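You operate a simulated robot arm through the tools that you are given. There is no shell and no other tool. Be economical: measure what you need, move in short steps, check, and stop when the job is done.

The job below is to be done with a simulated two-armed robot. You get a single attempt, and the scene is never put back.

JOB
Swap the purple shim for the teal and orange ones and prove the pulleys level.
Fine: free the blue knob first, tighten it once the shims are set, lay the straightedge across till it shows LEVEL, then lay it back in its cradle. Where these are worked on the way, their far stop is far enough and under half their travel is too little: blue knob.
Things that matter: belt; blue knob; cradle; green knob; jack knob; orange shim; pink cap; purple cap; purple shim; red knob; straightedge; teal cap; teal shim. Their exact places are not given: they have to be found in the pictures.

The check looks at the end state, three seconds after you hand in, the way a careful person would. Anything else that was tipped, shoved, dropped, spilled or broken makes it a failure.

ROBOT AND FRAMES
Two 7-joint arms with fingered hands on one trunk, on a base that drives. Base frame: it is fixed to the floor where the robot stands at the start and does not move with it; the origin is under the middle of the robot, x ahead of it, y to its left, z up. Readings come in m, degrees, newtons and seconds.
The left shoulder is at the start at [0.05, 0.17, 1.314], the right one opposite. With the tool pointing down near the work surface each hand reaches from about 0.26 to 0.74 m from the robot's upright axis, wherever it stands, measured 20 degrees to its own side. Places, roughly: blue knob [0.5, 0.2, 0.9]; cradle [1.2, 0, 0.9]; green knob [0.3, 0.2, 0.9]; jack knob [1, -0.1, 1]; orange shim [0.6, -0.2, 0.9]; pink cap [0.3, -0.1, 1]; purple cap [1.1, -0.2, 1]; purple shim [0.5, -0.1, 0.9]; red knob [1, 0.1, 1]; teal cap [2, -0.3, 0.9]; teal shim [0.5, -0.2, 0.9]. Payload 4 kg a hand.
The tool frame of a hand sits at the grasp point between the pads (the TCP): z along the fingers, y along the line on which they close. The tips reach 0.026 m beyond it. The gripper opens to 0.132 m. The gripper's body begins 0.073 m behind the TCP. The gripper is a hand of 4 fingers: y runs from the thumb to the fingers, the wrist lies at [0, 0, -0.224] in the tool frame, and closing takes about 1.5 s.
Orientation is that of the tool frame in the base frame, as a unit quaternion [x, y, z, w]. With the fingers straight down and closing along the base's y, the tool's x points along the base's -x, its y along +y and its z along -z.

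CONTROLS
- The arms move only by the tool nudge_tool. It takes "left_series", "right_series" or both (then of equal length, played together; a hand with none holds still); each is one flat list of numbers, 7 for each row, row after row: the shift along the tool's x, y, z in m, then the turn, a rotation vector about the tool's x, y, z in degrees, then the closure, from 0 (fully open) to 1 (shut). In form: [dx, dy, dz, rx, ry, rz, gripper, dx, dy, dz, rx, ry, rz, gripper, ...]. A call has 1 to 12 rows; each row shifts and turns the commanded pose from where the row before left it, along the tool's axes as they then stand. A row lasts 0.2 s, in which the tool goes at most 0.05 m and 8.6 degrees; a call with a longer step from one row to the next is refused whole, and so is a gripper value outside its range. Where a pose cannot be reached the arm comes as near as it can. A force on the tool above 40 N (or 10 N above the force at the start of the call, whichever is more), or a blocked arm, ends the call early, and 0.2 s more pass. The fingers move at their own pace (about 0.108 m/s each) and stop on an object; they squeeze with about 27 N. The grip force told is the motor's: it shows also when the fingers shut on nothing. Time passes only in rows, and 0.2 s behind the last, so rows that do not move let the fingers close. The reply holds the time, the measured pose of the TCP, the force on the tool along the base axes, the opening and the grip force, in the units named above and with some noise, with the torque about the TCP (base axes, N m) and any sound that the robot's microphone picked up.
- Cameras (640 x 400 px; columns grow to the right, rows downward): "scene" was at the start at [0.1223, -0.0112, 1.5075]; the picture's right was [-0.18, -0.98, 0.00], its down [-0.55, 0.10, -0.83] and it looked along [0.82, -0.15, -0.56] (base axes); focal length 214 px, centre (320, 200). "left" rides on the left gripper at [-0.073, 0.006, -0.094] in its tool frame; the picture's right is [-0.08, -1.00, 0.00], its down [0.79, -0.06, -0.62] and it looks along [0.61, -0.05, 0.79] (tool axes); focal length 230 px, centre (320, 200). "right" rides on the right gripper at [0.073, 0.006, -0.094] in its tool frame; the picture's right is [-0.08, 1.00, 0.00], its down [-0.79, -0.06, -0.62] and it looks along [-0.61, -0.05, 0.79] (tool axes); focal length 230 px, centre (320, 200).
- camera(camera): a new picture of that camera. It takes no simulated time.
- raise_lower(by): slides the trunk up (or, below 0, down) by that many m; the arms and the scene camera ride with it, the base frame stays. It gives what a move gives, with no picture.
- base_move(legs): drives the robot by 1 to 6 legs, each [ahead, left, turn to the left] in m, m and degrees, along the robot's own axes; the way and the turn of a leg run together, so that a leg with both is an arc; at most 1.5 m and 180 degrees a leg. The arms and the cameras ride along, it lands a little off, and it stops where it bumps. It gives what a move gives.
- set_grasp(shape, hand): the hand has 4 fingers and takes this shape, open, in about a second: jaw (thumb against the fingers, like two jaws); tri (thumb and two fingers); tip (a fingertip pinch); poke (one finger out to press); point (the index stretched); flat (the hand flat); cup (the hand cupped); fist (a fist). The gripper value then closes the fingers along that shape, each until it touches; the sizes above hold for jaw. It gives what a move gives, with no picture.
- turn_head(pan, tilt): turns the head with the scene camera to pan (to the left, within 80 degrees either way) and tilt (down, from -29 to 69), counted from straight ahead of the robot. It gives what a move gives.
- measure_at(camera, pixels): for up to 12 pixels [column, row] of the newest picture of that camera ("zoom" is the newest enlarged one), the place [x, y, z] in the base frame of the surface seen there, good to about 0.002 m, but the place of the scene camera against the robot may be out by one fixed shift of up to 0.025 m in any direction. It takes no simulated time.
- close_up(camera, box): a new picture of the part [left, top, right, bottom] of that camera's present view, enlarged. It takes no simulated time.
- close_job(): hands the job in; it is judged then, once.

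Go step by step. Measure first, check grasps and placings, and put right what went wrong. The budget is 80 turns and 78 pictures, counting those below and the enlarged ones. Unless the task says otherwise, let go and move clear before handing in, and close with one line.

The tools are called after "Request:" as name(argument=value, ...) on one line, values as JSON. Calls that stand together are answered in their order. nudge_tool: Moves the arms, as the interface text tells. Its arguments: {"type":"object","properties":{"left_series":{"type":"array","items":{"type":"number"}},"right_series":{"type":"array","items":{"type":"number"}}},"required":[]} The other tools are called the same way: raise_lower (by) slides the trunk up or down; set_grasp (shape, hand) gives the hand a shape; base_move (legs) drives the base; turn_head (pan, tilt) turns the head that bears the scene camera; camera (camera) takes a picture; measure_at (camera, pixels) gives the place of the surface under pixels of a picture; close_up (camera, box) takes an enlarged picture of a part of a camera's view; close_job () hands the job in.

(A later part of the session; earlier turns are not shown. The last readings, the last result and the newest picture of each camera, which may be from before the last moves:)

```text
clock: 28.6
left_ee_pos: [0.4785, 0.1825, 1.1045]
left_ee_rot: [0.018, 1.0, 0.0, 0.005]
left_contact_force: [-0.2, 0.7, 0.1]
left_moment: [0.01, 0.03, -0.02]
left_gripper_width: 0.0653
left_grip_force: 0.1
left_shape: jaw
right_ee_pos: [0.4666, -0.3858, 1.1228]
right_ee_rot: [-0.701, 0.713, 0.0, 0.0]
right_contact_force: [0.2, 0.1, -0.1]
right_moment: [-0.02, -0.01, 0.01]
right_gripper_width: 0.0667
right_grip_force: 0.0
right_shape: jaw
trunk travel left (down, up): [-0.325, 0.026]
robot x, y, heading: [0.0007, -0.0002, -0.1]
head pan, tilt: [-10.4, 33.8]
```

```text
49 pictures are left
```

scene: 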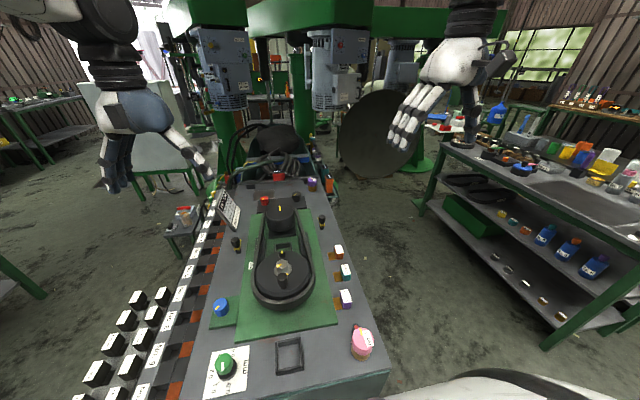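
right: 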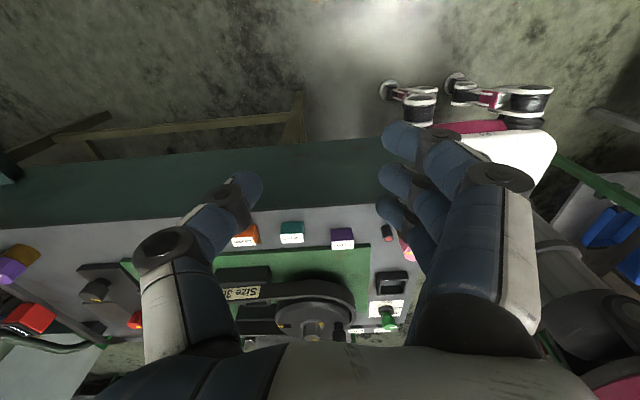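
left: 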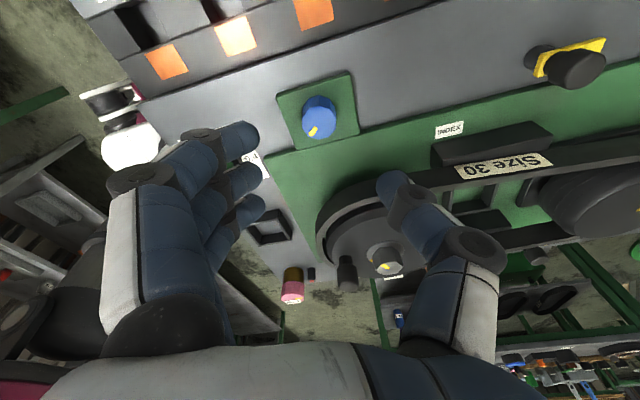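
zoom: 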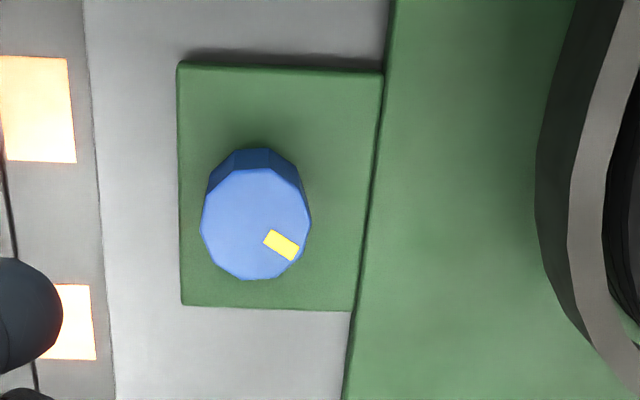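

The blue mark fell back to about 53 degrees after the overloaded stroke, so I'll later turn it gently once more. For the shims, the right hand now holds its turned pose with the fingers on the near (-x) side; I'll measure the small red-topped button (388,233) beside purple for clearance.

Request:
measure_at(camera="right", pixels=[[388, 231], [387, 239], [405, 252], [342, 233], [342, 246], [291, 228], [245, 229], [333, 232], [352, 232], [358, 265], [310, 265], [300, 285]])

Request:
nudge_tool(left_series=[0.003, 0, 0.035, -1, 0, 8, 0.5, 0, 0, 0.04, 0, 0, 0, 0.5, 0, 0, 0.04, 0, 0, 0, 0.5, 0, 0, 0.023, 0, 0, 0, 0.5, 0, 0, 0, 0, 0, 0, 0.8, 0, 0, 0, 0, 0, 0, 1, 0, 0, 0, 0, 0, 0, 1, 0, 0, 0, 0, 0, 0, 1, 0, 0, 0, 0, 0, -8, 1, 0, 0, 0, 0, 0, -8, 1, 0, 0, 0, 0, 0, -8, 1, 0, 0, 0, 0, 0, -8, 1])

Request:
nudge_tool(left_series=[0, 0, 0, 0, 0, 0, 0.8, 0, 0, 0, 0, 0, 0, 0.6, 0, 0, 0, 0, 0, 0, 0.5, 0, 0, 0, 0, 0, 0, 0.5, 0, 0, -0.03, 0, 0, 0, 0.5, 0, 0, -0.04, 0, 0, 0, 0.5, 0, 0, -0.04, 0, 0, 0, 0.5, 0, 0, -0.03, 0, 0, 8, 0.5, 0, 0, 0, 0, 0, 8, 0.5, 0, 0, 0, 0, 0, 8, 0.5])

Request:
close_up(camera="left", box=[240, 40, 440, 165])

```text
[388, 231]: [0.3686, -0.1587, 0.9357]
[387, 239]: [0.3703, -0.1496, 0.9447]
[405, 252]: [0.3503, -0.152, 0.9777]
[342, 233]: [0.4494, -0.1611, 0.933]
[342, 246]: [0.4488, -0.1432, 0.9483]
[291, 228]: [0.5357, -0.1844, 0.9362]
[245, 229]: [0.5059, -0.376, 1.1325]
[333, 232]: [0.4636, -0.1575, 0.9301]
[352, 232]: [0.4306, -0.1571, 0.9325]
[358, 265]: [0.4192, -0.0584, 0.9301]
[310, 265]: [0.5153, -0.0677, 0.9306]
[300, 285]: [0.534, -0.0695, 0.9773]
```

```text
clock: 31.2
left_ee_pos: [0.4777, 0.1841, 0.9687]
left_ee_rot: [-0.199, 0.98, -0.001, 0.004]
left_contact_force: [-9.7, -13.7, -21.6]
left_moment: [-0.1, 0.29, -0.22]
left_gripper_width: 0.016
left_grip_force: 26.8
left_shape: jaw
right_ee_pos: [0.468, -0.3851, 1.1213]
right_ee_rot: [-0.701, 0.713, 0.001, 0.0]
right_contact_force: [0.2, -0.8, -0.1]
right_moment: [-0.02, 0.02, 0.0]
right_gripper_width: 0.0665
right_grip_force: 0.0
right_shape: jaw
trunk travel left (down, up): [-0.325, 0.026]
robot x, y, heading: [0.0025, -0.0005, -0.1]
head pan, tilt: [-10.4, 33.8]
```

```text
clock: 33.4
left_ee_pos: [0.4755, 0.1814, 1.1087]
left_ee_rot: [0.019, 1.0, 0.007, 0.004]
left_contact_force: [-0.4, -0.1, 1.4]
left_moment: [0.02, -0.02, 0.03]
left_gripper_width: 0.0653
left_grip_force: 0.0
left_shape: jaw
right_ee_pos: [0.4672, -0.3857, 1.1223]
right_ee_rot: [-0.701, 0.713, 0.0, 0.001]
right_contact_force: [-0.8, -0.1, 0.8]
right_moment: [-0.02, -0.02, 0.02]
right_gripper_width: 0.0667
right_grip_force: 0.1
right_shape: jaw
trunk travel left (down, up): [-0.325, 0.026]
robot x, y, heading: [-0.0032, 0.0025, 0.3]
head pan, tilt: [-10.4, 33.8]
```

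```text
3.20 times, centred on (340, 102) of left
```

zoom: 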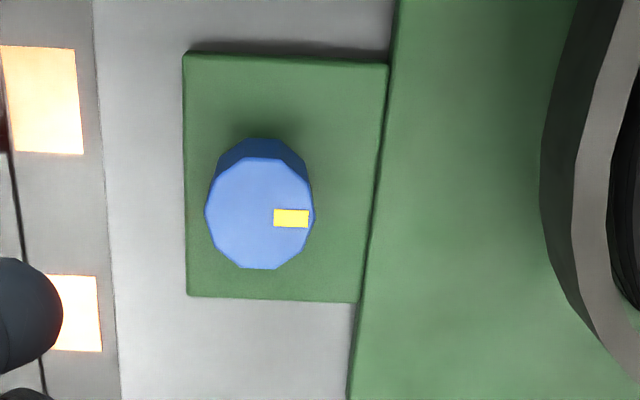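

The blue knob's mark is now near 87 degrees, over 100 degrees from its start. Next the right hand goes over purple, gripping along x.

Request:
nudge_tool(right_series=[-0.0466, 0.0034, 0.0124, 0, 0, 0, 0.5, -0.0466, 0.0034, 0.0124, 0, 0, 0, 0.5, -0.0466, 0.0034, 0.0124, 0, 0, 0, 0.5, -0.0466, 0.0034, 0.0124, 0, 0, 0, 0.5, -0.0466, 0.0034, 0.0124, 0, 0, 0, 0.5])

Request:
camera(camera="right")

```text
clock: 34.6
left_ee_pos: [0.4768, 0.185, 1.1073]
left_ee_rot: [0.016, 1.0, 0.006, 0.005]
left_contact_force: [0.2, 0.1, 0.4]
left_moment: [-0.03, 0.01, 0.01]
left_gripper_width: 0.0651
left_grip_force: 0.1
left_shape: jaw
right_ee_pos: [0.4554, -0.1509, 1.0608]
right_ee_rot: [-0.701, 0.713, 0.0, 0.0]
right_contact_force: [-0.3, 0.1, 0.8]
right_moment: [-0.04, 0.0, -0.01]
right_gripper_width: 0.0669
right_grip_force: 0.1
right_shape: jaw
trunk travel left (down, up): [-0.325, 0.026]
robot x, y, heading: [0.0011, 0.0016, -0.2]
head pan, tilt: [-10.4, 33.8]
```

```text
47 pictures are left
```

right: 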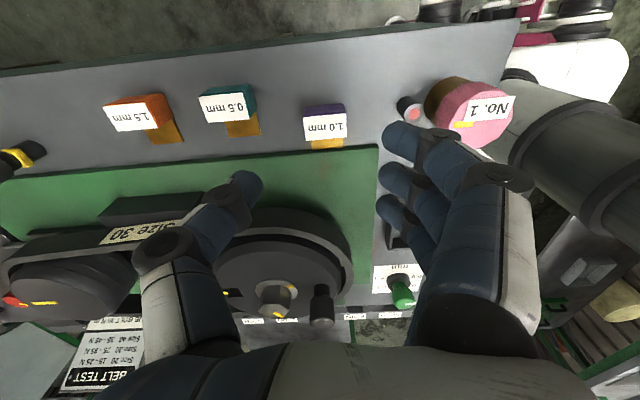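

The pose was reached; purple's block is centred between thumb and fingers at (325,122). I'll lower and close.

Request:
nudge_tool(right_series=[0, 0.002, 0.035, 0, 0, 0, 0.5, 0.001, 0.0015, 0.035, 0, 0, 0, 0.5, 0, 0, 0.03, 0, 0, 0, 0.5, 0, 0, 0, 0, 0, 0, 0.8, 0, 0, 0, 0, 0, 0, 1, 0, 0, 0, 0, 0, 0, 1, 0, 0, 0, 0, 0, 0, 1])

Request:
camera(camera="right")

```text
clock: 36.2
left_ee_pos: [0.4771, 0.1834, 1.1077]
left_ee_rot: [0.016, 1.0, 0.007, 0.004]
left_contact_force: [-0.2, 0.1, 0.3]
left_moment: [0.04, 0.01, -0.02]
left_gripper_width: 0.0653
left_grip_force: 0.1
left_shape: jaw
right_ee_pos: [0.4537, -0.154, 0.9602]
right_ee_rot: [-0.701, 0.713, 0.0, 0.001]
right_contact_force: [7.8, 0.7, -3.9]
right_moment: [-0.01, -0.08, -0.07]
right_gripper_width: 0.0218
right_grip_force: 26.6
right_shape: jaw
trunk travel left (down, up): [-0.325, 0.026]
robot x, y, heading: [0.0024, -0.0001, -0.1]
head pan, tilt: [-10.4, 33.8]
```

```text
46 pictures are left
```

right: 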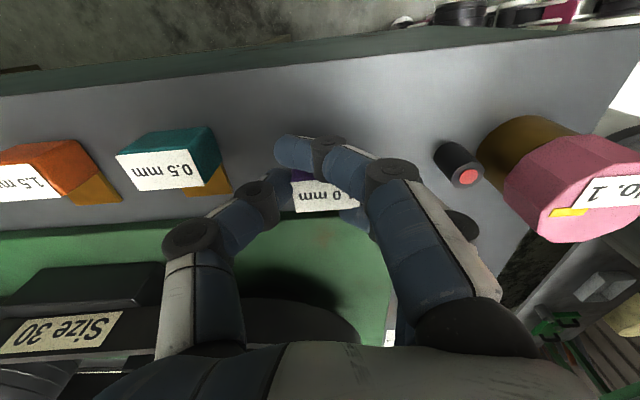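

The purple handle is gripped (27 N). I'll pull it straight out, toward -y, by about 32 mm.

Request:
nudge_tool(right_series=[0.008, 0, 0, 0, 0, 0, 1, 0.008, 0, 0, 0, 0, 0, 1, 0.008, 0, 0, 0, 0, 0, 1, 0.008, 0, 0, 0, 0, 0, 1])

Request:
camera(camera="right")

```text
clock: 37.2
left_ee_pos: [0.4779, 0.1872, 1.1065]
left_ee_rot: [0.016, 1.0, 0.006, 0.003]
left_contact_force: [-0.4, -1.0, -0.5]
left_moment: [0.02, 0.02, 0.0]
left_gripper_width: 0.0652
left_grip_force: 0.0
left_shape: jaw
right_ee_pos: [0.453, -0.1795, 0.9604]
right_ee_rot: [-0.702, 0.712, 0.001, 0.001]
right_contact_force: [11.6, 24.9, -11.1]
right_moment: [0.35, -0.19, -0.29]
right_gripper_width: 0.0217
right_grip_force: 27.1
right_shape: jaw
trunk travel left (down, up): [-0.325, 0.026]
robot x, y, heading: [-0.0003, 0.0021, 0.1]
head pan, tilt: [-10.4, 33.8]
```

```text
45 pictures are left
```

right: 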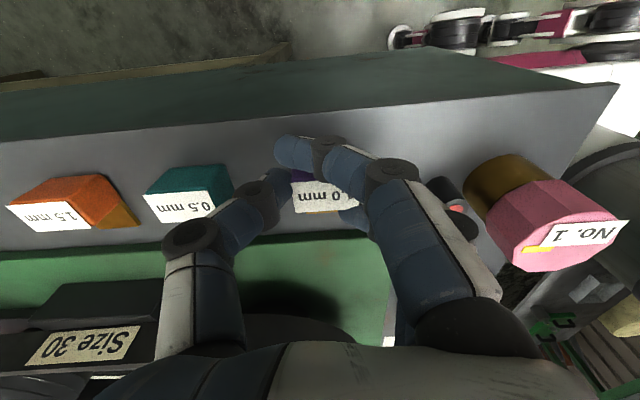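

Purple came out 25 mm and then met its stop (25 N), now level with the other two. I'll ease off, release, lift, and go over the teal shim.

Request:
nudge_tool(right_series=[-0.006, 0, 0, 0, 0, 0, 1, 0, 0, 0, 0, 0, 0, 0.75, 0, 0, 0, 0, 0, 0, 0.58, 0, 0, 0, 0, 0, 0, 0.58, 0, 0, -0.035, 0, 0, 0, 0.58, 0, 0, -0.035, 0, 0, 0, 0.58, 0, -0.04, 0, 0, 0, 0, 0.58, 0, -0.04, 0, 0, 0, 0, 0.58, 0, 0, 0, 0, 0, 0, 0.58])

Request:
camera(camera="right")

```text
clock: 39.2
left_ee_pos: [0.4759, 0.1832, 1.1072]
left_ee_rot: [0.017, 1.0, 0.007, 0.005]
left_contact_force: [0.4, -0.8, -0.2]
left_moment: [-0.01, -0.04, -0.01]
left_gripper_width: 0.0654
left_grip_force: 0.1
left_shape: jaw
right_ee_pos: [0.5333, -0.1796, 1.0321]
right_ee_rot: [-0.701, 0.713, 0.0, 0.001]
right_contact_force: [-0.5, 0.1, 0.2]
right_moment: [-0.02, -0.03, 0.01]
right_gripper_width: 0.0548
right_grip_force: 0.1
right_shape: jaw
trunk travel left (down, up): [-0.325, 0.026]
robot x, y, heading: [-0.0004, -0.0027, 0.3]
head pan, tilt: [-10.4, 33.8]
```

```text
44 pictures are left
```

right: 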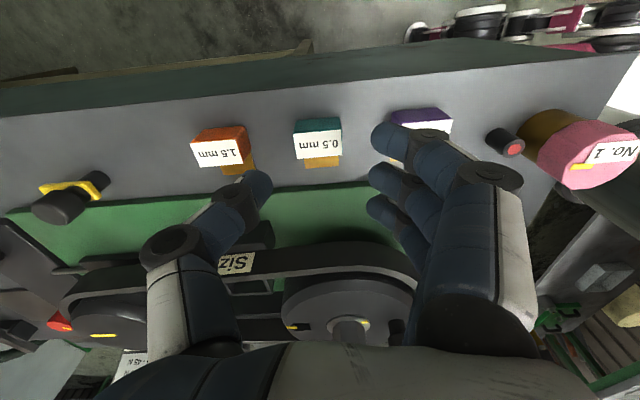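

Teal is centred between thumb and fingers, and purple is fully out with its leaf visible. I'll lower, grip teal and push it in by 26 mm.

Request:
nudge_tool(right_series=[0, -0.002, 0.036, 0, 0, 0, 0.58, 0, 0, 0.036, 0, 0, 0, 0.58, 0, 0, 0, 0, 0, 0, 0.8, 0, 0, 0, 0, 0, 0, 1, 0, 0, 0, 0, 0, 0, 1, 0, 0, 0, 0, 0, 0, 1, -0.009, 0, 0, 0, 0, 0, 1, -0.009, 0, 0, 0, 0, 0, 1, -0.009, 0, 0, 0, 0, 0, 1, -0.002, 0, 0, 0, 0, 0, 1])

Request:
camera(camera="right")

```text
clock: 41.4
left_ee_pos: [0.4772, 0.1821, 1.1085]
left_ee_rot: [0.016, 1.0, 0.007, 0.004]
left_contact_force: [-0.4, 0.5, 0.5]
left_moment: [0.01, -0.02, 0.01]
left_gripper_width: 0.0648
left_grip_force: 0.1
left_shape: jaw
right_ee_pos: [0.5362, -0.1518, 0.9575]
right_ee_rot: [-0.701, 0.713, 0.001, 0.0]
right_contact_force: [14.8, -6.1, -1.0]
right_moment: [-0.12, -0.23, -0.13]
right_gripper_width: 0.0235
right_grip_force: 27.7
right_shape: jaw
trunk travel left (down, up): [-0.325, 0.026]
robot x, y, heading: [-0.0017, 0.0044, 0.1]
head pan, tilt: [-10.4, 33.8]
```

```text
43 pictures are left
```

right: 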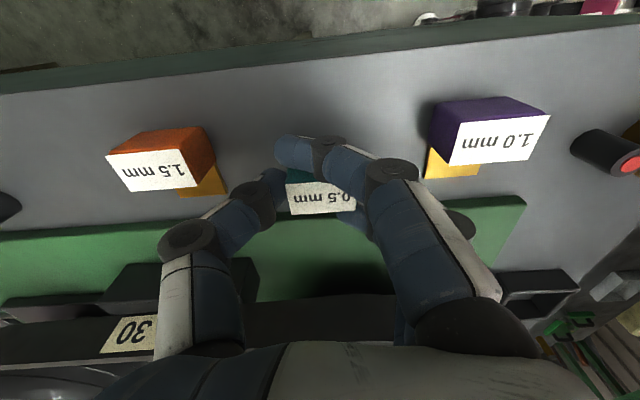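

Teal went in (handle at y ≈ -0.146, reaction only 6 N). Next orange, at x ≈ 0.619.

Request:
nudge_tool(right_series=[0, 0, 0, 0, 0, 0, 0.75, 0, 0, 0, 0, 0, 0, 0.58, 0, 0, 0, 0, 0, 0, 0.58, 0, 0, -0.035, 0, 0, 0, 0.58, 0, 0, -0.035, 0, 0, 0, 0.58, 0.013, -0.042, 0, 0, 0, 0, 0.58, 0.013, -0.042, 0, 0, 0, 0, 0.58, 0, 0, 0, 0, 0, 0, 0.58])

Request:
camera(camera="right")

```text
clock: 43.2
left_ee_pos: [0.4761, 0.1832, 1.1082]
left_ee_rot: [0.017, 1.0, 0.007, 0.004]
left_contact_force: [-0.7, 0.0, 1.0]
left_moment: [-0.01, -0.02, -0.01]
left_gripper_width: 0.0653
left_grip_force: 0.0
left_shape: jaw
right_ee_pos: [0.6151, -0.1782, 1.0296]
right_ee_rot: [-0.701, 0.713, 0.001, 0.0]
right_contact_force: [-0.5, -0.4, 0.1]
right_moment: [-0.02, 0.0, -0.01]
right_gripper_width: 0.0549
right_grip_force: 0.0
right_shape: jaw
trunk travel left (down, up): [-0.325, 0.026]
robot x, y, heading: [0.0004, -0.0015, 0.1]
head pan, tilt: [-10.4, 33.8]
```

```text
42 pictures are left
```

right: 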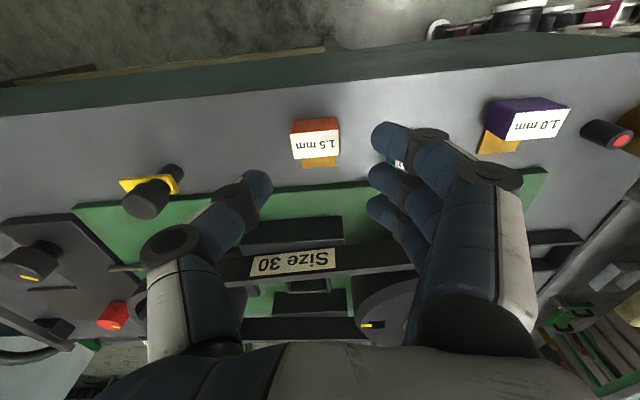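

Orange sits the same way between the fingers. I'll lower, grip and push in.

Request:
nudge_tool(right_series=[0, -0.003, 0.036, 0, 0, 0, 0.58, 0, 0, 0.035, 0, 0, 0, 0.58, 0, 0, 0, 0, 0, 0, 0.8, 0, 0, 0, 0, 0, 0, 1, 0, 0, 0, 0, 0, 0, 1, 0, 0, 0, 0, 0, 0, 1, -0.009, 0, 0, 0, 0, 0, 1, -0.009, 0, 0, 0, 0, 0, 1, -0.009, 0, 0, 0, 0, 0, 1, -0.002, 0, 0, 0, 0, 0, 1])

Request:
nudge_tool(right_series=[0, 0, 0, 0, 0, 0, 0.75, 0, 0, 0, 0, 0, 0, 0.58, 0, 0, 0, 0, 0, 0, 0.58, 0, 0, -0.035, 0, 0, 0, 0.58, 0, 0, -0.035, 0, 0, 0, 0.58, 0.02, 0.01, -0.035, 0, 0, 0, 0.5, 0.03, 0.02, -0.03, 0, 0, 0, 0.5])

Request:
camera(camera="right")

```text
clock: 45.4
left_ee_pos: [0.4762, 0.1823, 1.1084]
left_ee_rot: [0.017, 1.0, 0.008, 0.004]
left_contact_force: [-0.3, 0.5, -0.5]
left_moment: [0.01, 0.0, 0.0]
left_gripper_width: 0.0654
left_grip_force: 0.0
left_shape: jaw
right_ee_pos: [0.6229, -0.1513, 0.9576]
right_ee_rot: [-0.7, 0.714, 0.0, 0.0]
right_contact_force: [11.4, -6.1, 6.5]
right_moment: [-0.14, -0.12, -0.02]
right_gripper_width: 0.0214
right_grip_force: 27.0
right_shape: jaw
trunk travel left (down, up): [-0.325, 0.026]
robot x, y, heading: [-0.0029, -0.0029, 0.1]
head pan, tilt: [-10.4, 33.8]
```

```text
clock: 47.0
left_ee_pos: [0.4756, 0.1827, 1.1079]
left_ee_rot: [0.016, 1.0, 0.008, 0.005]
left_contact_force: [-0.2, 0.0, -0.1]
left_moment: [-0.03, -0.03, -0.02]
left_gripper_width: 0.0654
left_grip_force: 0.0
left_shape: jaw
right_ee_pos: [0.5884, -0.2011, 1.0936]
right_ee_rot: [-0.701, 0.713, 0.001, 0.0]
right_contact_force: [0.7, -0.7, -0.4]
right_moment: [0.0, 0.02, -0.01]
right_gripper_width: 0.0655
right_grip_force: 0.0
right_shape: jaw
trunk travel left (down, up): [-0.325, 0.026]
robot x, y, heading: [0.0017, 0.0, -0.1]
head pan, tilt: [-10.4, 33.8]
```

```text
41 pictures are left
```

right: 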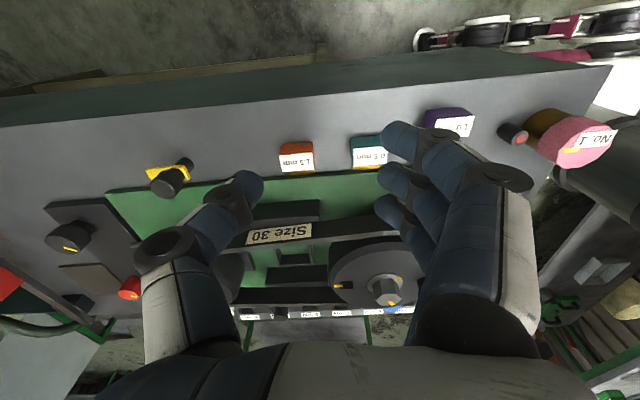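

I'll check the shim positions in the scene view before tightening.

Request:
close_up(camera="scene", box=[310, 235, 374, 315])

Request:
measure_at(camera="right", pixels=[[297, 161], [369, 155], [458, 126], [280, 235], [296, 172], [369, 166], [345, 262], [230, 272]])

```text
5.00 times, centred on (342, 275) of scene
```

zoom: 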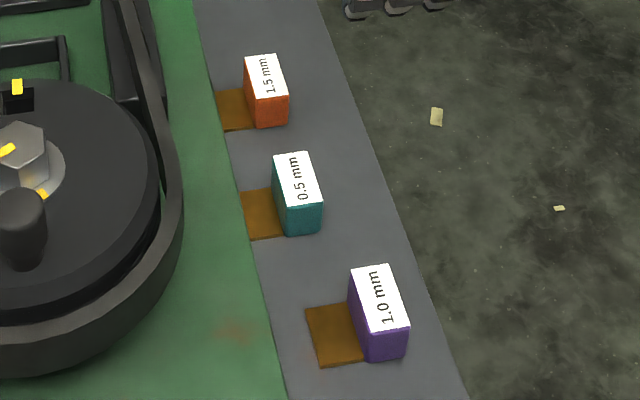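

```text
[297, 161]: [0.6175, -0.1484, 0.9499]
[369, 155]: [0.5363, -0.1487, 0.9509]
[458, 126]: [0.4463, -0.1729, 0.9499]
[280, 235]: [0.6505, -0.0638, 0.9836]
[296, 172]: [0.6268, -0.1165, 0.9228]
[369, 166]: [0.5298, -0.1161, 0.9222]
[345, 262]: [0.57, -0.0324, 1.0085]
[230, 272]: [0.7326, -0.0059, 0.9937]
```

All three shims read right: teal and orange now sit exactly as purple did (handle y ≈ -0.148), purple is out. Now I'll tighten the blue knob clockwise, starting with the hand pre-turned -40 degrees.

Request:
nudge_tool(left_series=[0, 0, 0.01, 1, 0, -8, 0.5, 0, 0, 0.01, 0, 0, -8, 0.5, 0, 0, 0.01, 0, 0, -8, 0.5, 0, 0, 0.01, 0, 0, -8, 0.5, 0, 0, 0.035, 0, 0, -4, 0.5, 0, 0, 0.035, 0, 0, 0, 0.5, 0, 0, 0.03, 0, 0, 0, 0.5, 0, 0, 0, 0, 0, 0, 0.8, 0, 0, 0, 0, 0, 0, 1, 0, 0, 0, 0, 0, 0, 1, 0, 0, 0, 0, 0, 0, 1])

Request:
nudge_tool(left_series=[0, 0, 0, 0, 0, 8, 1, 0, 0, 0, 0, 0, 8, 1, 0, 0, 0, 0, 0, 8, 1, 0, 0, 0, 0, 0, 8, 1, 0, 0, 0, 0, 0, 8, 1, 0, 0, 0, 0, 0, 8, 1, 0, 0, 0, 0, 0, 8, 1, 0, 0, 0, 0, 0, 8, 1, 0, 0, 0, 0, 0, 8, 1, 0, 0, 0, 0, 0, 0, 1])

Request:
close_up(camera="left", box=[200, 60, 480, 360])

```text
clock: 49.4
left_ee_pos: [0.4803, 0.1865, 0.9698]
left_ee_rot: [-0.297, 0.955, -0.004, 0.004]
left_contact_force: [10.7, -4.3, 6.3]
left_moment: [-0.15, -0.17, -0.02]
left_gripper_width: 0.0183
left_grip_force: 27.3
left_shape: jaw
right_ee_pos: [0.5902, -0.2013, 1.0911]
right_ee_rot: [-0.701, 0.713, 0.0, 0.001]
right_contact_force: [0.4, -0.3, 0.2]
right_moment: [0.03, 0.0, 0.0]
right_gripper_width: 0.0655
right_grip_force: 0.0
right_shape: jaw
trunk travel left (down, up): [-0.325, 0.026]
robot x, y, heading: [-0.0046, -0.0008, -0.1]
head pan, tilt: [-10.4, 33.8]
```

```text
clock: 51.6
left_ee_pos: [0.4775, 0.1817, 0.9678]
left_ee_rot: [0.327, 0.945, 0.001, 0.003]
left_contact_force: [11.6, -14.5, 6.6]
left_moment: [-0.13, -0.25, -0.06]
left_gripper_width: 0.0168
left_grip_force: 26.9
left_shape: jaw
right_ee_pos: [0.5903, -0.2013, 1.0919]
right_ee_rot: [-0.701, 0.714, 0.001, 0.0]
right_contact_force: [0.3, 0.6, -0.3]
right_moment: [-0.01, 0.0, 0.0]
right_gripper_width: 0.0654
right_grip_force: 0.1
right_shape: jaw
trunk travel left (down, up): [-0.325, 0.026]
robot x, y, heading: [-0.0015, -0.0041, -0.1]
head pan, tilt: [-10.4, 33.8]
```

```text
1.33 times, centred on (340, 210) of left
```

zoom: 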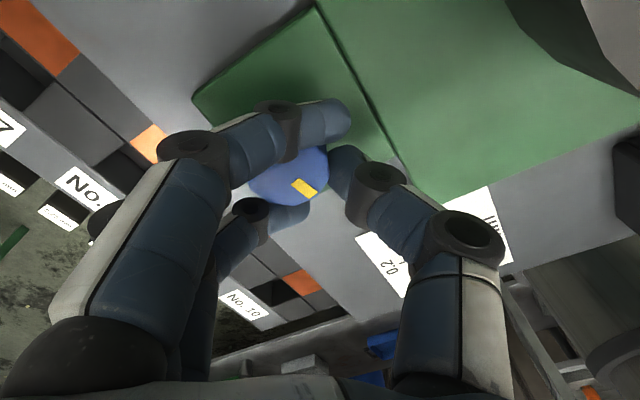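

The knob followed: mark about +12 degrees now versus about -20 at the tight stop. I'll continue clockwise in small steps.

Request:
nudge_tool(left_series=[0, 0, 0, 0, 0, 7, 1, 0, 0, 0, 0, 0, 7, 1, 0, 0, 0, 0, 0, 7, 1, 0, 0, 0, 0, 0, 7, 1])

Request:
close_up(camera="left", box=[200, 60, 480, 360])

```text
clock: 52.6
left_ee_pos: [0.4772, 0.1816, 0.967]
left_ee_rot: [0.545, 0.838, 0.002, 0.003]
left_contact_force: [2.6, -9.9, 7.6]
left_moment: [-0.24, -0.19, 0.03]
left_gripper_width: 0.0166
left_grip_force: 27.0
left_shape: jaw
right_ee_pos: [0.5891, -0.2019, 1.0921]
right_ee_rot: [-0.701, 0.713, 0.001, 0.0]
right_contact_force: [-0.1, -0.4, -0.4]
right_moment: [0.01, -0.02, -0.02]
right_gripper_width: 0.0652
right_grip_force: 0.1
right_shape: jaw
trunk travel left (down, up): [-0.325, 0.026]
robot x, y, heading: [-0.0039, 0.001, 0.1]
head pan, tilt: [-10.4, 33.8]
```

```text
1.33 times, centred on (340, 210) of left
```

zoom: 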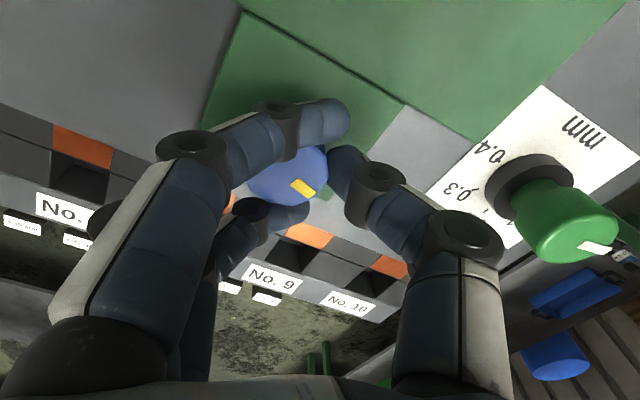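

The mark is about -16 degrees now, no stop torque yet; I'll add two small steps and then look at the torque.

Request:
nudge_tool(left_series=[0, 0, 0, 0, 0, 6, 1, 0, 0, 0, 0, 0, 6, 1])

Request:
close_up(camera="left", box=[200, 60, 480, 360])

```text
clock: 53.2
left_ee_pos: [0.4761, 0.1825, 0.967]
left_ee_rot: [0.629, 0.777, 0.003, 0.003]
left_contact_force: [-0.3, -6.1, 5.6]
left_moment: [-0.16, -0.11, 0.05]
left_gripper_width: 0.0164
left_grip_force: 27.0
left_shape: jaw
right_ee_pos: [0.5879, -0.2004, 1.0925]
right_ee_rot: [-0.701, 0.713, 0.001, 0.0]
right_contact_force: [0.2, -0.7, -0.1]
right_moment: [0.01, 0.01, -0.01]
right_gripper_width: 0.065
right_grip_force: 0.1
right_shape: jaw
trunk travel left (down, up): [-0.325, 0.026]
robot x, y, heading: [0.0041, -0.0031, 0.0]
head pan, tilt: [-10.4, 33.8]
```

```text
1.33 times, centred on (340, 210) of left
```

zoom: 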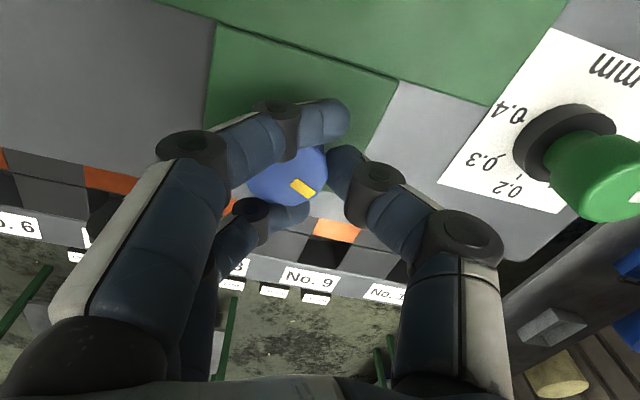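

Still no stop torque; I'll continue two more small steps.

Request:
nudge_tool(left_series=[0, 0, 0, 0, 0, 6, 1, 0, 0, 0, 0, 0, 6, 1])

Request:
close_up(camera="left", box=[200, 60, 480, 360])

```text
clock: 53.8
left_ee_pos: [0.4761, 0.1829, 0.9678]
left_ee_rot: [0.707, 0.708, 0.002, 0.003]
left_contact_force: [-3.4, -1.0, 2.3]
left_moment: [-0.03, -0.04, 0.32]
left_gripper_width: 0.0159
left_grip_force: 27.0
left_shape: jaw
right_ee_pos: [0.5879, -0.1997, 1.0921]
right_ee_rot: [-0.701, 0.713, 0.0, 0.0]
right_contact_force: [0.4, 0.3, 0.7]
right_moment: [0.0, 0.05, 0.0]
right_gripper_width: 0.0655
right_grip_force: 0.0
right_shape: jaw
trunk travel left (down, up): [-0.325, 0.026]
robot x, y, heading: [-0.0033, 0.0023, -0.0]
head pan, tilt: [-10.4, 33.8]
```

```text
1.33 times, centred on (340, 210) of left
```

zoom: 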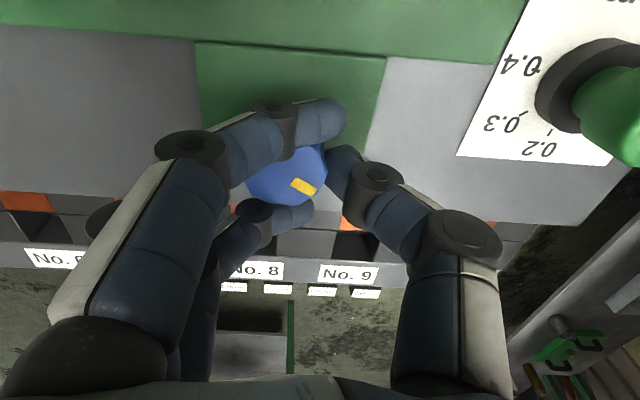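

Torque rose to 0.32 N m: the tight stop. I'll ease back 4 degrees, open in place and lift straight up.

Request:
nudge_tool(left_series=[0, 0, 0, 0, 0, -3, 1, 0, 0, 0, 0, 0, 0, 0.8, 0, 0, 0, 0, 0, 0, 0.6, 0, 0, 0, 0, 0, 0, 0.53, 0, 0, 0, 0, 0, 0, 0.53, 0, 0, -0.03, 0, 0, 0, 0.53, 0, 0, -0.04, 0, 0, 0, 0.5, 0, 0, -0.045, 0, 0, 0, 0.5, 0, 0, -0.045, 0, 0, -8.5, 0.5, 0, 0, 0, 0, 0, -8.5, 0.5, 0, 0, 0, 0, 0, -8.5, 0.5, 0, 0, 0, 0, 0, -8.5, 0.5])

Request:
nudge_tool(left_series=[0, 0, 0, 0, 0, -8.5, 0.5, 0, 0, 0, 0, 0, -8.5, 0.5, 0, 0, 0, 0, 0, -8.5, 0.5, 0, 0, 0, 0, 0, -8.5, 0.5, 0, 0, 0, 0, 0, -8.5, 0.5, 0, 0, 0, 0, 0, -8.5, 0.5, 0, 0, 0, 0, 0, -2, 0.5], right_series=[0, 0, 0, 0, 0, 0, 0.5, 0, 0, 0, 0, 0, 0, 0.5, 0, 0, 0, 0, 0, 0, 0.5, 0, 0, 0, 0, 0, 0, 0.5, 0, 0, 0, 0, 0, 0, 0.5, 0, 0, 0, 0, 0, 0, 0.5, 0, 0, 0, 0, 0, 0, 0.5])

Request:
camera(camera="left")

Request:
turn_head(pan=0, tilt=25)

Request:
camera(camera="scene")

```text
clock: 56.4
left_ee_pos: [0.476, 0.1834, 1.1271]
left_ee_rot: [0.445, 0.896, 0.002, 0.006]
left_contact_force: [0.4, -0.8, 0.2]
left_moment: [0.02, -0.04, 0.0]
left_gripper_width: 0.0654
left_grip_force: 0.0
left_shape: jaw
right_ee_pos: [0.5888, -0.2016, 1.0922]
right_ee_rot: [-0.701, 0.713, 0.0, -0.001]
right_contact_force: [0.1, -0.1, -0.1]
right_moment: [-0.03, 0.0, 0.01]
right_gripper_width: 0.0652
right_grip_force: 0.0
right_shape: jaw
trunk travel left (down, up): [-0.325, 0.026]
robot x, y, heading: [0.0, 0.002, -0.1]
head pan, tilt: [-10.4, 33.8]
```

```text
clock: 58.0
left_ee_pos: [0.4775, 0.183, 1.1301]
left_ee_rot: [-0.006, 1.0, -0.011, 0.007]
left_contact_force: [0.5, -0.8, 1.2]
left_moment: [0.01, 0.01, 0.04]
left_gripper_width: 0.0654
left_grip_force: 0.0
left_shape: jaw
right_ee_pos: [0.5891, -0.2004, 1.0931]
right_ee_rot: [-0.7, 0.714, 0.0, 0.0]
right_contact_force: [0.0, -0.3, 0.4]
right_moment: [0.0, 0.02, -0.01]
right_gripper_width: 0.0657
right_grip_force: 0.0
right_shape: jaw
trunk travel left (down, up): [-0.325, 0.026]
robot x, y, heading: [-0.0032, -0.0007, -0.1]
head pan, tilt: [-10.4, 33.8]
```

```text
35 pictures are left
```

left: 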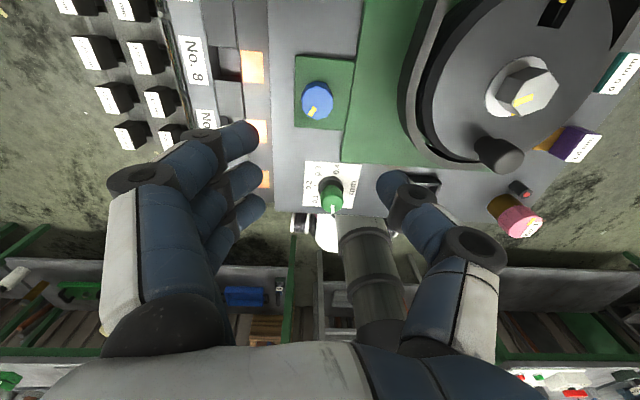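

```text
clock: 58.7
left_ee_pos: [0.4769, 0.185, 1.128]
left_ee_rot: [-0.006, 1.0, -0.01, 0.005]
left_contact_force: [0.6, -0.1, 1.0]
left_moment: [-0.01, -0.05, -0.01]
left_gripper_width: 0.0654
left_grip_force: 0.1
left_shape: jaw
right_ee_pos: [0.5888, -0.1998, 1.092]
right_ee_rot: [-0.701, 0.714, 0.0, 0.0]
right_contact_force: [-0.3, -0.2, -0.7]
right_moment: [-0.01, -0.04, 0.02]
right_gripper_width: 0.0651
right_grip_force: 0.1
right_shape: jaw
trunk travel left (down, up): [-0.325, 0.026]
robot x, y, heading: [0.0007, -0.0014, -0.2]
head pan, tilt: [0.0, 25.0]
```

```text
34 pictures are left
```

scene: 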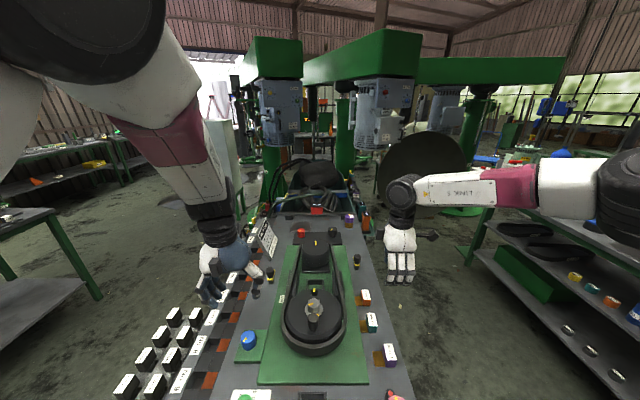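

The blue mark is back at its initial bearing (knob tight). Now the straightedge: I'll enlarge it, and measure the aisle on the right of the bench.

Request:
close_up(camera="scene", box=[265, 195, 375, 265])

Request:
measure_at(camera="scene", pixels=[[405, 390], [362, 240], [385, 260], [470, 250], [545, 330], [440, 300], [610, 395], [445, 215], [365, 222], [315, 207], [317, 230], [465, 225]])

```text
5.71 times, centred on (320, 230) of scene
```

zoom: 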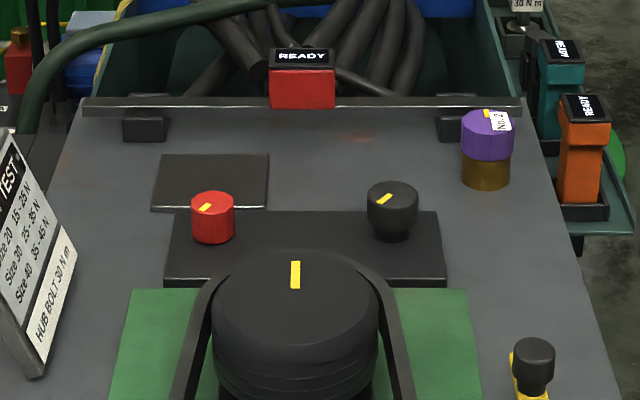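

```text
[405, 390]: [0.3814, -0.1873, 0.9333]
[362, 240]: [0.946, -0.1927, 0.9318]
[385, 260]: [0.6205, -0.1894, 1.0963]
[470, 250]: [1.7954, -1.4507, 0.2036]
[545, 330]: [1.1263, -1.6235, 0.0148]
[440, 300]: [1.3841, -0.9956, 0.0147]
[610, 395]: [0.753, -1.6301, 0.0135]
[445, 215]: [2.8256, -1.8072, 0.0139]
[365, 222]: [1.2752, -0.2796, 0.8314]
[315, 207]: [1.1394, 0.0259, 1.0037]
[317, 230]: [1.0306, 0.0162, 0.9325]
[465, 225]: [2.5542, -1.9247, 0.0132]
```

The aisle to the right is free (floor to y ≈ -1.4). The bar spans zoom (83..520, 105) with the purple cap near its right end; I'll measure the bar and handle.

Request:
measure_at(camera="zoom", pixels=[[86, 102], [517, 102], [270, 80], [334, 80], [302, 57], [302, 90], [400, 102], [200, 102], [487, 122], [295, 270], [145, 128], [460, 128]])

```text
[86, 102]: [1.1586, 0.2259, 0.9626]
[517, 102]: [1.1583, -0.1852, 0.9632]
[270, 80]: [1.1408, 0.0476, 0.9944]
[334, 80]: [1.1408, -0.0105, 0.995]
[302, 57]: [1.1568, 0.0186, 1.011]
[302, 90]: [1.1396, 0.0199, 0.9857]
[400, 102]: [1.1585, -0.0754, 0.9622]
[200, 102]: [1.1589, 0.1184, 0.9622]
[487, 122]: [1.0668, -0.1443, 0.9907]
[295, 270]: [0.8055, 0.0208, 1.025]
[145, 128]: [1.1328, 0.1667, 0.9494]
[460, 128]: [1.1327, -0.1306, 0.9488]
```

The bar is 0.41 m long along y at x ≈ 1.17 (corrected), its red handle at y ≈ 0.02, top z ≈ 1.0. I'll raise both hands for driving and check my base's footprint in the right-hand view.

Request:
measure_at(camera="right", pixels=[[425, 40], [450, 40], [490, 28], [555, 20], [600, 22], [620, 50], [545, 55], [400, 80]])

Request:
nudge_tool(left_series=[0, 0, -0.04, 0, 0, 0, 0.3, 0.01, 0, -0.045, 0, 0, 0, 0, 0.01, 0, -0.045, 0, 0, 0, 0, 0.02, 0, -0.04, 0, 0, 0, 0, 0.02, 0, 0, 0, 0, 0, 0], right_series=[0, 0, -0.045, 0, 0, 0, 0.3, 0, 0.01, -0.045, 0, 0, 0, 0, 0, 0.01, -0.045, 0, 0, 0, 0, 0, 0.02, -0.045, 0, 0, 0, 0, 0, 0.03, -0.03, 0, 0, 0, 0])

Request:
camera(camera="right")

```text
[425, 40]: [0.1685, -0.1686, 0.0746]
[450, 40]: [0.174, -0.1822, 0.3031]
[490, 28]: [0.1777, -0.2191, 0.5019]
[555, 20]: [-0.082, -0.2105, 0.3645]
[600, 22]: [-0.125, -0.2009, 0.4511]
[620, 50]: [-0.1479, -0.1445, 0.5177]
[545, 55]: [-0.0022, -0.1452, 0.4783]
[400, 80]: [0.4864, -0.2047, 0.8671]
```

```text
clock: 59.9
left_ee_pos: [0.4287, 0.1896, 1.2965]
left_ee_rot: [-0.006, 0.999, -0.042, 0.003]
left_contact_force: [0.7, -0.5, 0.4]
left_moment: [-0.01, 0.04, -0.01]
left_gripper_width: 0.1322
left_grip_force: 0.1
left_shape: jaw
left hand out of reach, approached as far as the arm can: row 5
right_ee_pos: [0.5205, -0.1974, 1.3044]
right_ee_rot: [-0.701, 0.713, 0.001, 0.0]
right_contact_force: [0.0, -0.7, 0.6]
right_moment: [-0.01, 0.02, 0.01]
right_gripper_width: 0.132
right_grip_force: 0.0
right_shape: jaw
trunk travel left (down, up): [-0.325, 0.026]
robot x, y, heading: [0.0016, 0.0005, -0.1]
head pan, tilt: [0.0, 25.0]
```

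```text
32 pictures are left
```

right: 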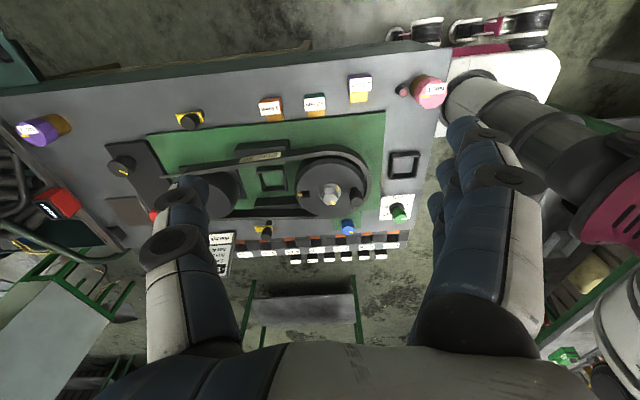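

The base's half-size is roughly 0.2–0.25 m, so there's room. I'll drive: right 0.6, ahead 0.3, turn left 90 on the spot, then strafe 0.58 toward +x, and re-measure.

Request:
base_move(legs=[[0, -0.6, 0], [0.3, 0, 0], [0, 0, 90], [0, -0.58, 0]])

Request:
turn_head(pan=-10, tilt=45)

Request:
camera(camera="scene")

Request:
camera(camera="right")

```text
clock: 76.2
left_ee_pos: [0.6877, -0.1614, 1.2952]
left_ee_rot: [0.71, -0.703, 0.027, -0.032]
left_contact_force: [-0.6, -0.1, 0.1]
left_moment: [-0.01, 0.0, 0.01]
left_gripper_width: 0.1318
left_grip_force: 0.0
left_shape: jaw
right_ee_pos: [1.0765, -0.0723, 1.3035]
right_ee_rot: [1.0, -0.012, 0.0, -0.001]
right_contact_force: [-0.5, 0.1, 0.3]
right_moment: [0.0, -0.02, -0.02]
right_gripper_width: 0.1319
right_grip_force: 0.0
right_shape: jaw
trunk travel left (down, up): [-0.325, 0.026]
robot x, y, heading: [0.8754, -0.5934, 89.5]
head pan, tilt: [0.0, 25.0]
```

```text
clock: 77.0
left_ee_pos: [0.6863, -0.1615, 1.2959]
left_ee_rot: [0.711, -0.702, 0.029, -0.034]
left_contact_force: [0.6, 0.0, -0.8]
left_moment: [-0.02, -0.01, -0.01]
left_gripper_width: 0.1319
left_grip_force: 0.0
left_shape: jaw
right_ee_pos: [1.0757, -0.0704, 1.304]
right_ee_rot: [1.0, -0.012, 0.0, -0.001]
right_contact_force: [-0.1, -0.1, 1.0]
right_moment: [0.01, -0.03, -0.01]
right_gripper_width: 0.1319
right_grip_force: 0.0
right_shape: jaw
trunk travel left (down, up): [-0.325, 0.026]
robot x, y, heading: [0.8767, -0.5912, 89.7]
head pan, tilt: [-10.0, 45.0]
```

```text
31 pictures are left
```

scene: 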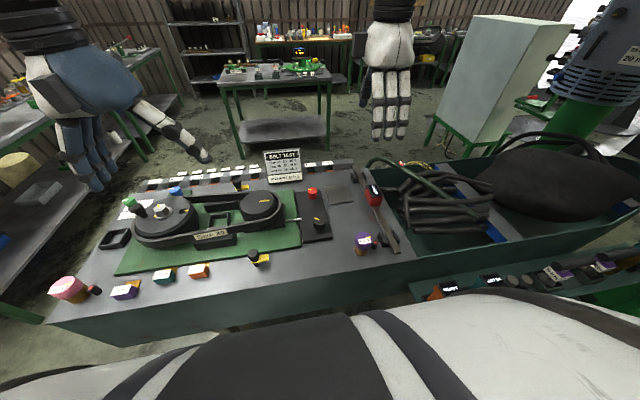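

```text
30 pictures are left
```

right: 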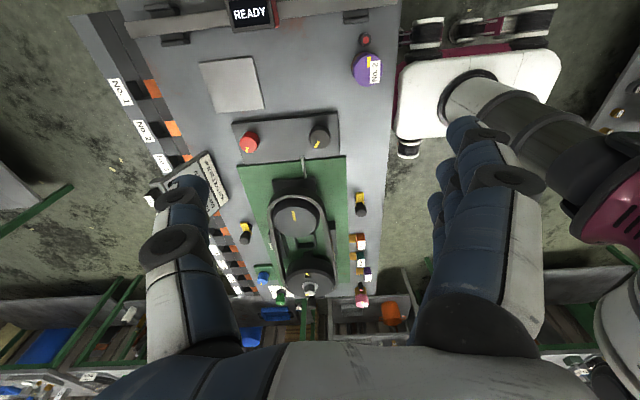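

In the right view the READY display is at (250,14) and the bar runs along the top edge. I'll measure it with this camera, then turn the hand +90 so it closes along x.

Request:
measure_at(camera="right", pixels=[[250, 14], [232, 22], [268, 20], [250, 28], [340, 6], [160, 22], [296, 215], [310, 262], [270, 3], [222, 14], [360, 18]])

Request:
nudge_tool(right_series=[0, 0, 0, 0, 0, 8.4, 0, 0, 0, 0, 0, 0, 8.4, 0, 0, 0, 0, 0, 0, 8.4, 0, 0, 0, 0, 0, 0, 8.4, 0, 0, 0, 0, 0, 0, 8.4, 0, 0, 0, 0, 0, 0, 8.4, 0, 0, 0, 0, 0, 0, 8.4, 0, 0, 0, 0, 0, 0, 8.4, 0, 0, 0, 0, 0, 0, 8.4, 0, 0, 0, 0, 0, 0, 8.4, 0.3, 0, 0, 0, 0, 0, 7.4, 0.4])

Request:
camera(camera="right")

```text
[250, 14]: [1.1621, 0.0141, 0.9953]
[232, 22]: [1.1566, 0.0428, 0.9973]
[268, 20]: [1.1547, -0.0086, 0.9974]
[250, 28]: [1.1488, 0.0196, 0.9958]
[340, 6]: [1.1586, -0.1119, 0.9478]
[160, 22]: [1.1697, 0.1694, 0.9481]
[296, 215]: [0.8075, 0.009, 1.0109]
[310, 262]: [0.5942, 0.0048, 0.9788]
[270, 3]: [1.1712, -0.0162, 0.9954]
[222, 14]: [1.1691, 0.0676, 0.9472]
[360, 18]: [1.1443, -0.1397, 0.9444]
```

```text
clock: 79.4
left_ee_pos: [0.6865, -0.1621, 1.2958]
left_ee_rot: [0.711, -0.702, 0.029, -0.034]
left_contact_force: [0.4, 0.4, 0.5]
left_moment: [0.0, -0.02, 0.01]
left_gripper_width: 0.1317
left_grip_force: 0.0
left_shape: jaw
right_ee_pos: [1.0762, -0.0716, 1.3041]
right_ee_rot: [-0.69, 0.724, 0.0, 0.0]
right_contact_force: [0.3, -0.7, -0.1]
right_moment: [0.0, 0.01, -0.01]
right_gripper_width: 0.0796
right_grip_force: 0.0
right_shape: jaw
trunk travel left (down, up): [-0.325, 0.026]
robot x, y, heading: [0.8733, -0.5932, 89.4]
head pan, tilt: [-10.0, 45.0]
```

```text
29 pictures are left
```

right: 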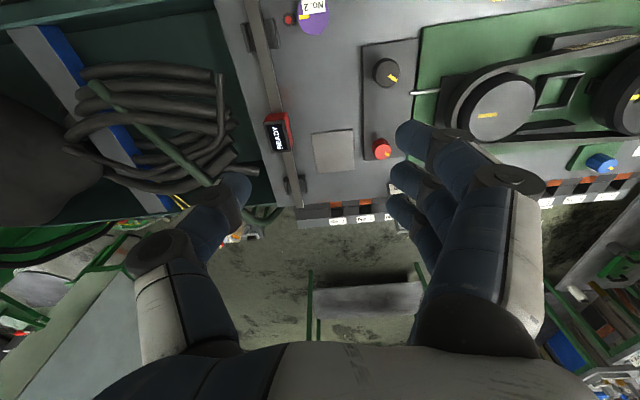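

The hand now closes along x. The handle's display is at (278,135); I'll measure its faces and the bar here.

Request:
measure_at(camera="right", pixels=[[278, 136], [266, 120], [287, 114], [272, 152], [292, 148], [294, 132], [250, 20], [262, 80], [292, 180], [255, 3], [297, 205], [288, 116]])

Request:
close_up(camera="right", box=[220, 0, 380, 210])

```text
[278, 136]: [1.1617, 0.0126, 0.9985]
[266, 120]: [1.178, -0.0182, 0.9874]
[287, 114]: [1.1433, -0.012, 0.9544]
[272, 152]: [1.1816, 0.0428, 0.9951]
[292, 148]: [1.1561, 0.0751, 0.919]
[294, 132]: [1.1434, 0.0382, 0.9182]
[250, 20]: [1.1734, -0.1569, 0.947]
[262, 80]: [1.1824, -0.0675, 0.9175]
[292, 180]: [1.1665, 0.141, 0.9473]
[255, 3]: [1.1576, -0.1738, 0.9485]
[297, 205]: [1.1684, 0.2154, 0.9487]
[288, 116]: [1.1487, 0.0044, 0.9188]
```

```text
1.90 times, centred on (300, 105) of right
```

zoom: 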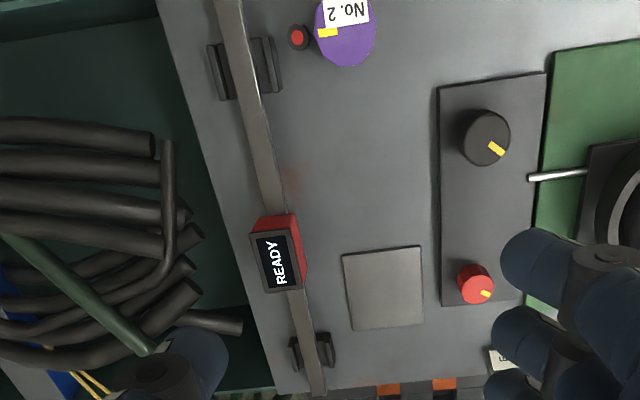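

The handle is centred at about (1.165, 0.015), 0.04 wide in x, top 0.997. I'll move above it with a narrow opening and check hose clearance.

Request:
nudge_tool(right_series=[-0.0145, -0.0148, 0.0373, 0, 0, -2.8, 0.5, -0.0145, -0.0148, 0.0373, 0, 0, 0, 0.52, -0.0145, -0.0148, 0.0373, 0, 0, 0, 0.52, -0.0145, -0.0148, 0.0373, 0, 0, 0, 0.52, -0.0145, -0.0148, 0.0373, 0, 0, 0, 0.52, -0.0145, -0.0148, 0.0373, 0, 0, 0, 0.52])

Request:
camera(camera="right")

```text
clock: 80.8
left_ee_pos: [0.6872, -0.161, 1.2949]
left_ee_rot: [0.71, -0.702, 0.03, -0.034]
left_contact_force: [-0.6, 0.5, 0.1]
left_moment: [-0.02, 0.0, 0.01]
left_gripper_width: 0.1319
left_grip_force: 0.2
left_shape: jaw
right_ee_pos: [1.1657, 0.018, 1.0796]
right_ee_rot: [0.708, -0.706, 0.0, 0.001]
right_contact_force: [0.7, -0.1, -0.6]
right_moment: [-0.02, 0.01, 0.0]
right_gripper_width: 0.0639
right_grip_force: 0.0
right_shape: jaw
trunk travel left (down, up): [-0.325, 0.026]
robot x, y, heading: [0.8778, -0.5905, 89.6]
head pan, tilt: [-10.0, 45.0]
```

```text
27 pictures are left
```

right: 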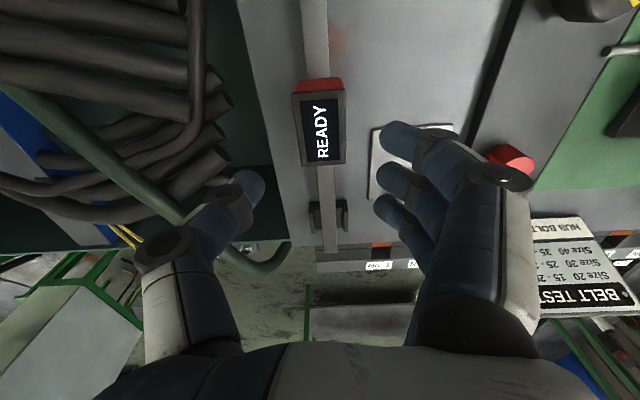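

Request:
measure_at(camera="right", pixels=[[222, 95], [220, 135], [225, 165], [150, 165], [95, 60], [294, 95], [344, 95], [297, 160], [345, 162], [263, 150], [313, 40], [515, 155]])

```text
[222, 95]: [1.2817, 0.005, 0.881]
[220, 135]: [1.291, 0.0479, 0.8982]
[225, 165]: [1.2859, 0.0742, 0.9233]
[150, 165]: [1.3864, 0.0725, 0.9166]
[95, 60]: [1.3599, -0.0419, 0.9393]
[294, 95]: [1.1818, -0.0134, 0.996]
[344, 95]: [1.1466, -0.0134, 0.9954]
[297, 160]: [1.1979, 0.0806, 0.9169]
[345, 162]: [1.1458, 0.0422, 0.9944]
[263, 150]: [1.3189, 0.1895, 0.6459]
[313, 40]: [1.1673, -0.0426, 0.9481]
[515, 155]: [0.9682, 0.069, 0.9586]
```

Hoses lie below z 0.94 and beyond x 1.28, clear of the thumb. The handle is x 1.146–1.182; I'll lower to z 0.986 and close.

Request:
nudge_tool(right_series=[0.001, 0.001, 0.035, 0, 0, 0, 0.52, 0, 0, 0.035, 0, 0, 0, 0.52, 0, 0, 0.0225, 0, 0, 0, 0.52, 0, 0, 0, 0, 0, 0, 0.8, 0, 0, 0, 0, 0, 0, 1, 0, 0, 0, 0, 0, 0, 1, 0, 0, 0, 0, 0, 0, 1, 0, 0, 0, 0, 0, 0, 1])

Request:
camera(camera="right")

```text
clock: 82.6
left_ee_pos: [0.6874, -0.1615, 1.2959]
left_ee_rot: [0.711, -0.702, 0.029, -0.034]
left_contact_force: [-0.1, 0.2, 0.0]
left_moment: [-0.01, 0.02, -0.02]
left_gripper_width: 0.1321
left_grip_force: 0.0
left_shape: jaw
right_ee_pos: [1.1654, 0.0152, 0.9876]
right_ee_rot: [0.708, -0.707, -0.001, 0.0]
right_contact_force: [-0.8, 0.2, 0.3]
right_moment: [0.03, 0.04, 0.04]
right_gripper_width: 0.0343
right_grip_force: 27.3
right_shape: jaw
trunk travel left (down, up): [-0.325, 0.026]
robot x, y, heading: [0.8768, -0.5924, 89.7]
head pan, tilt: [-10.0, 45.0]
```

```text
26 pictures are left
```

right: 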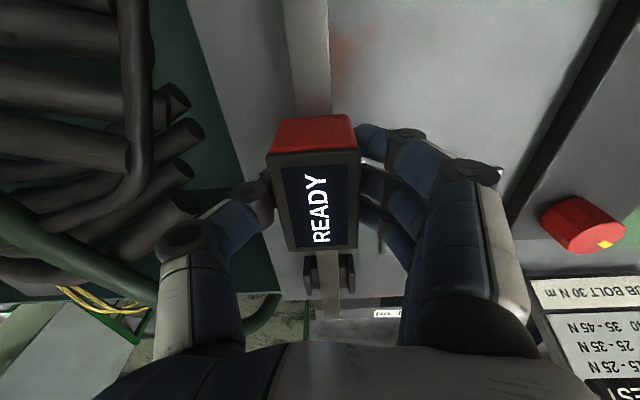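

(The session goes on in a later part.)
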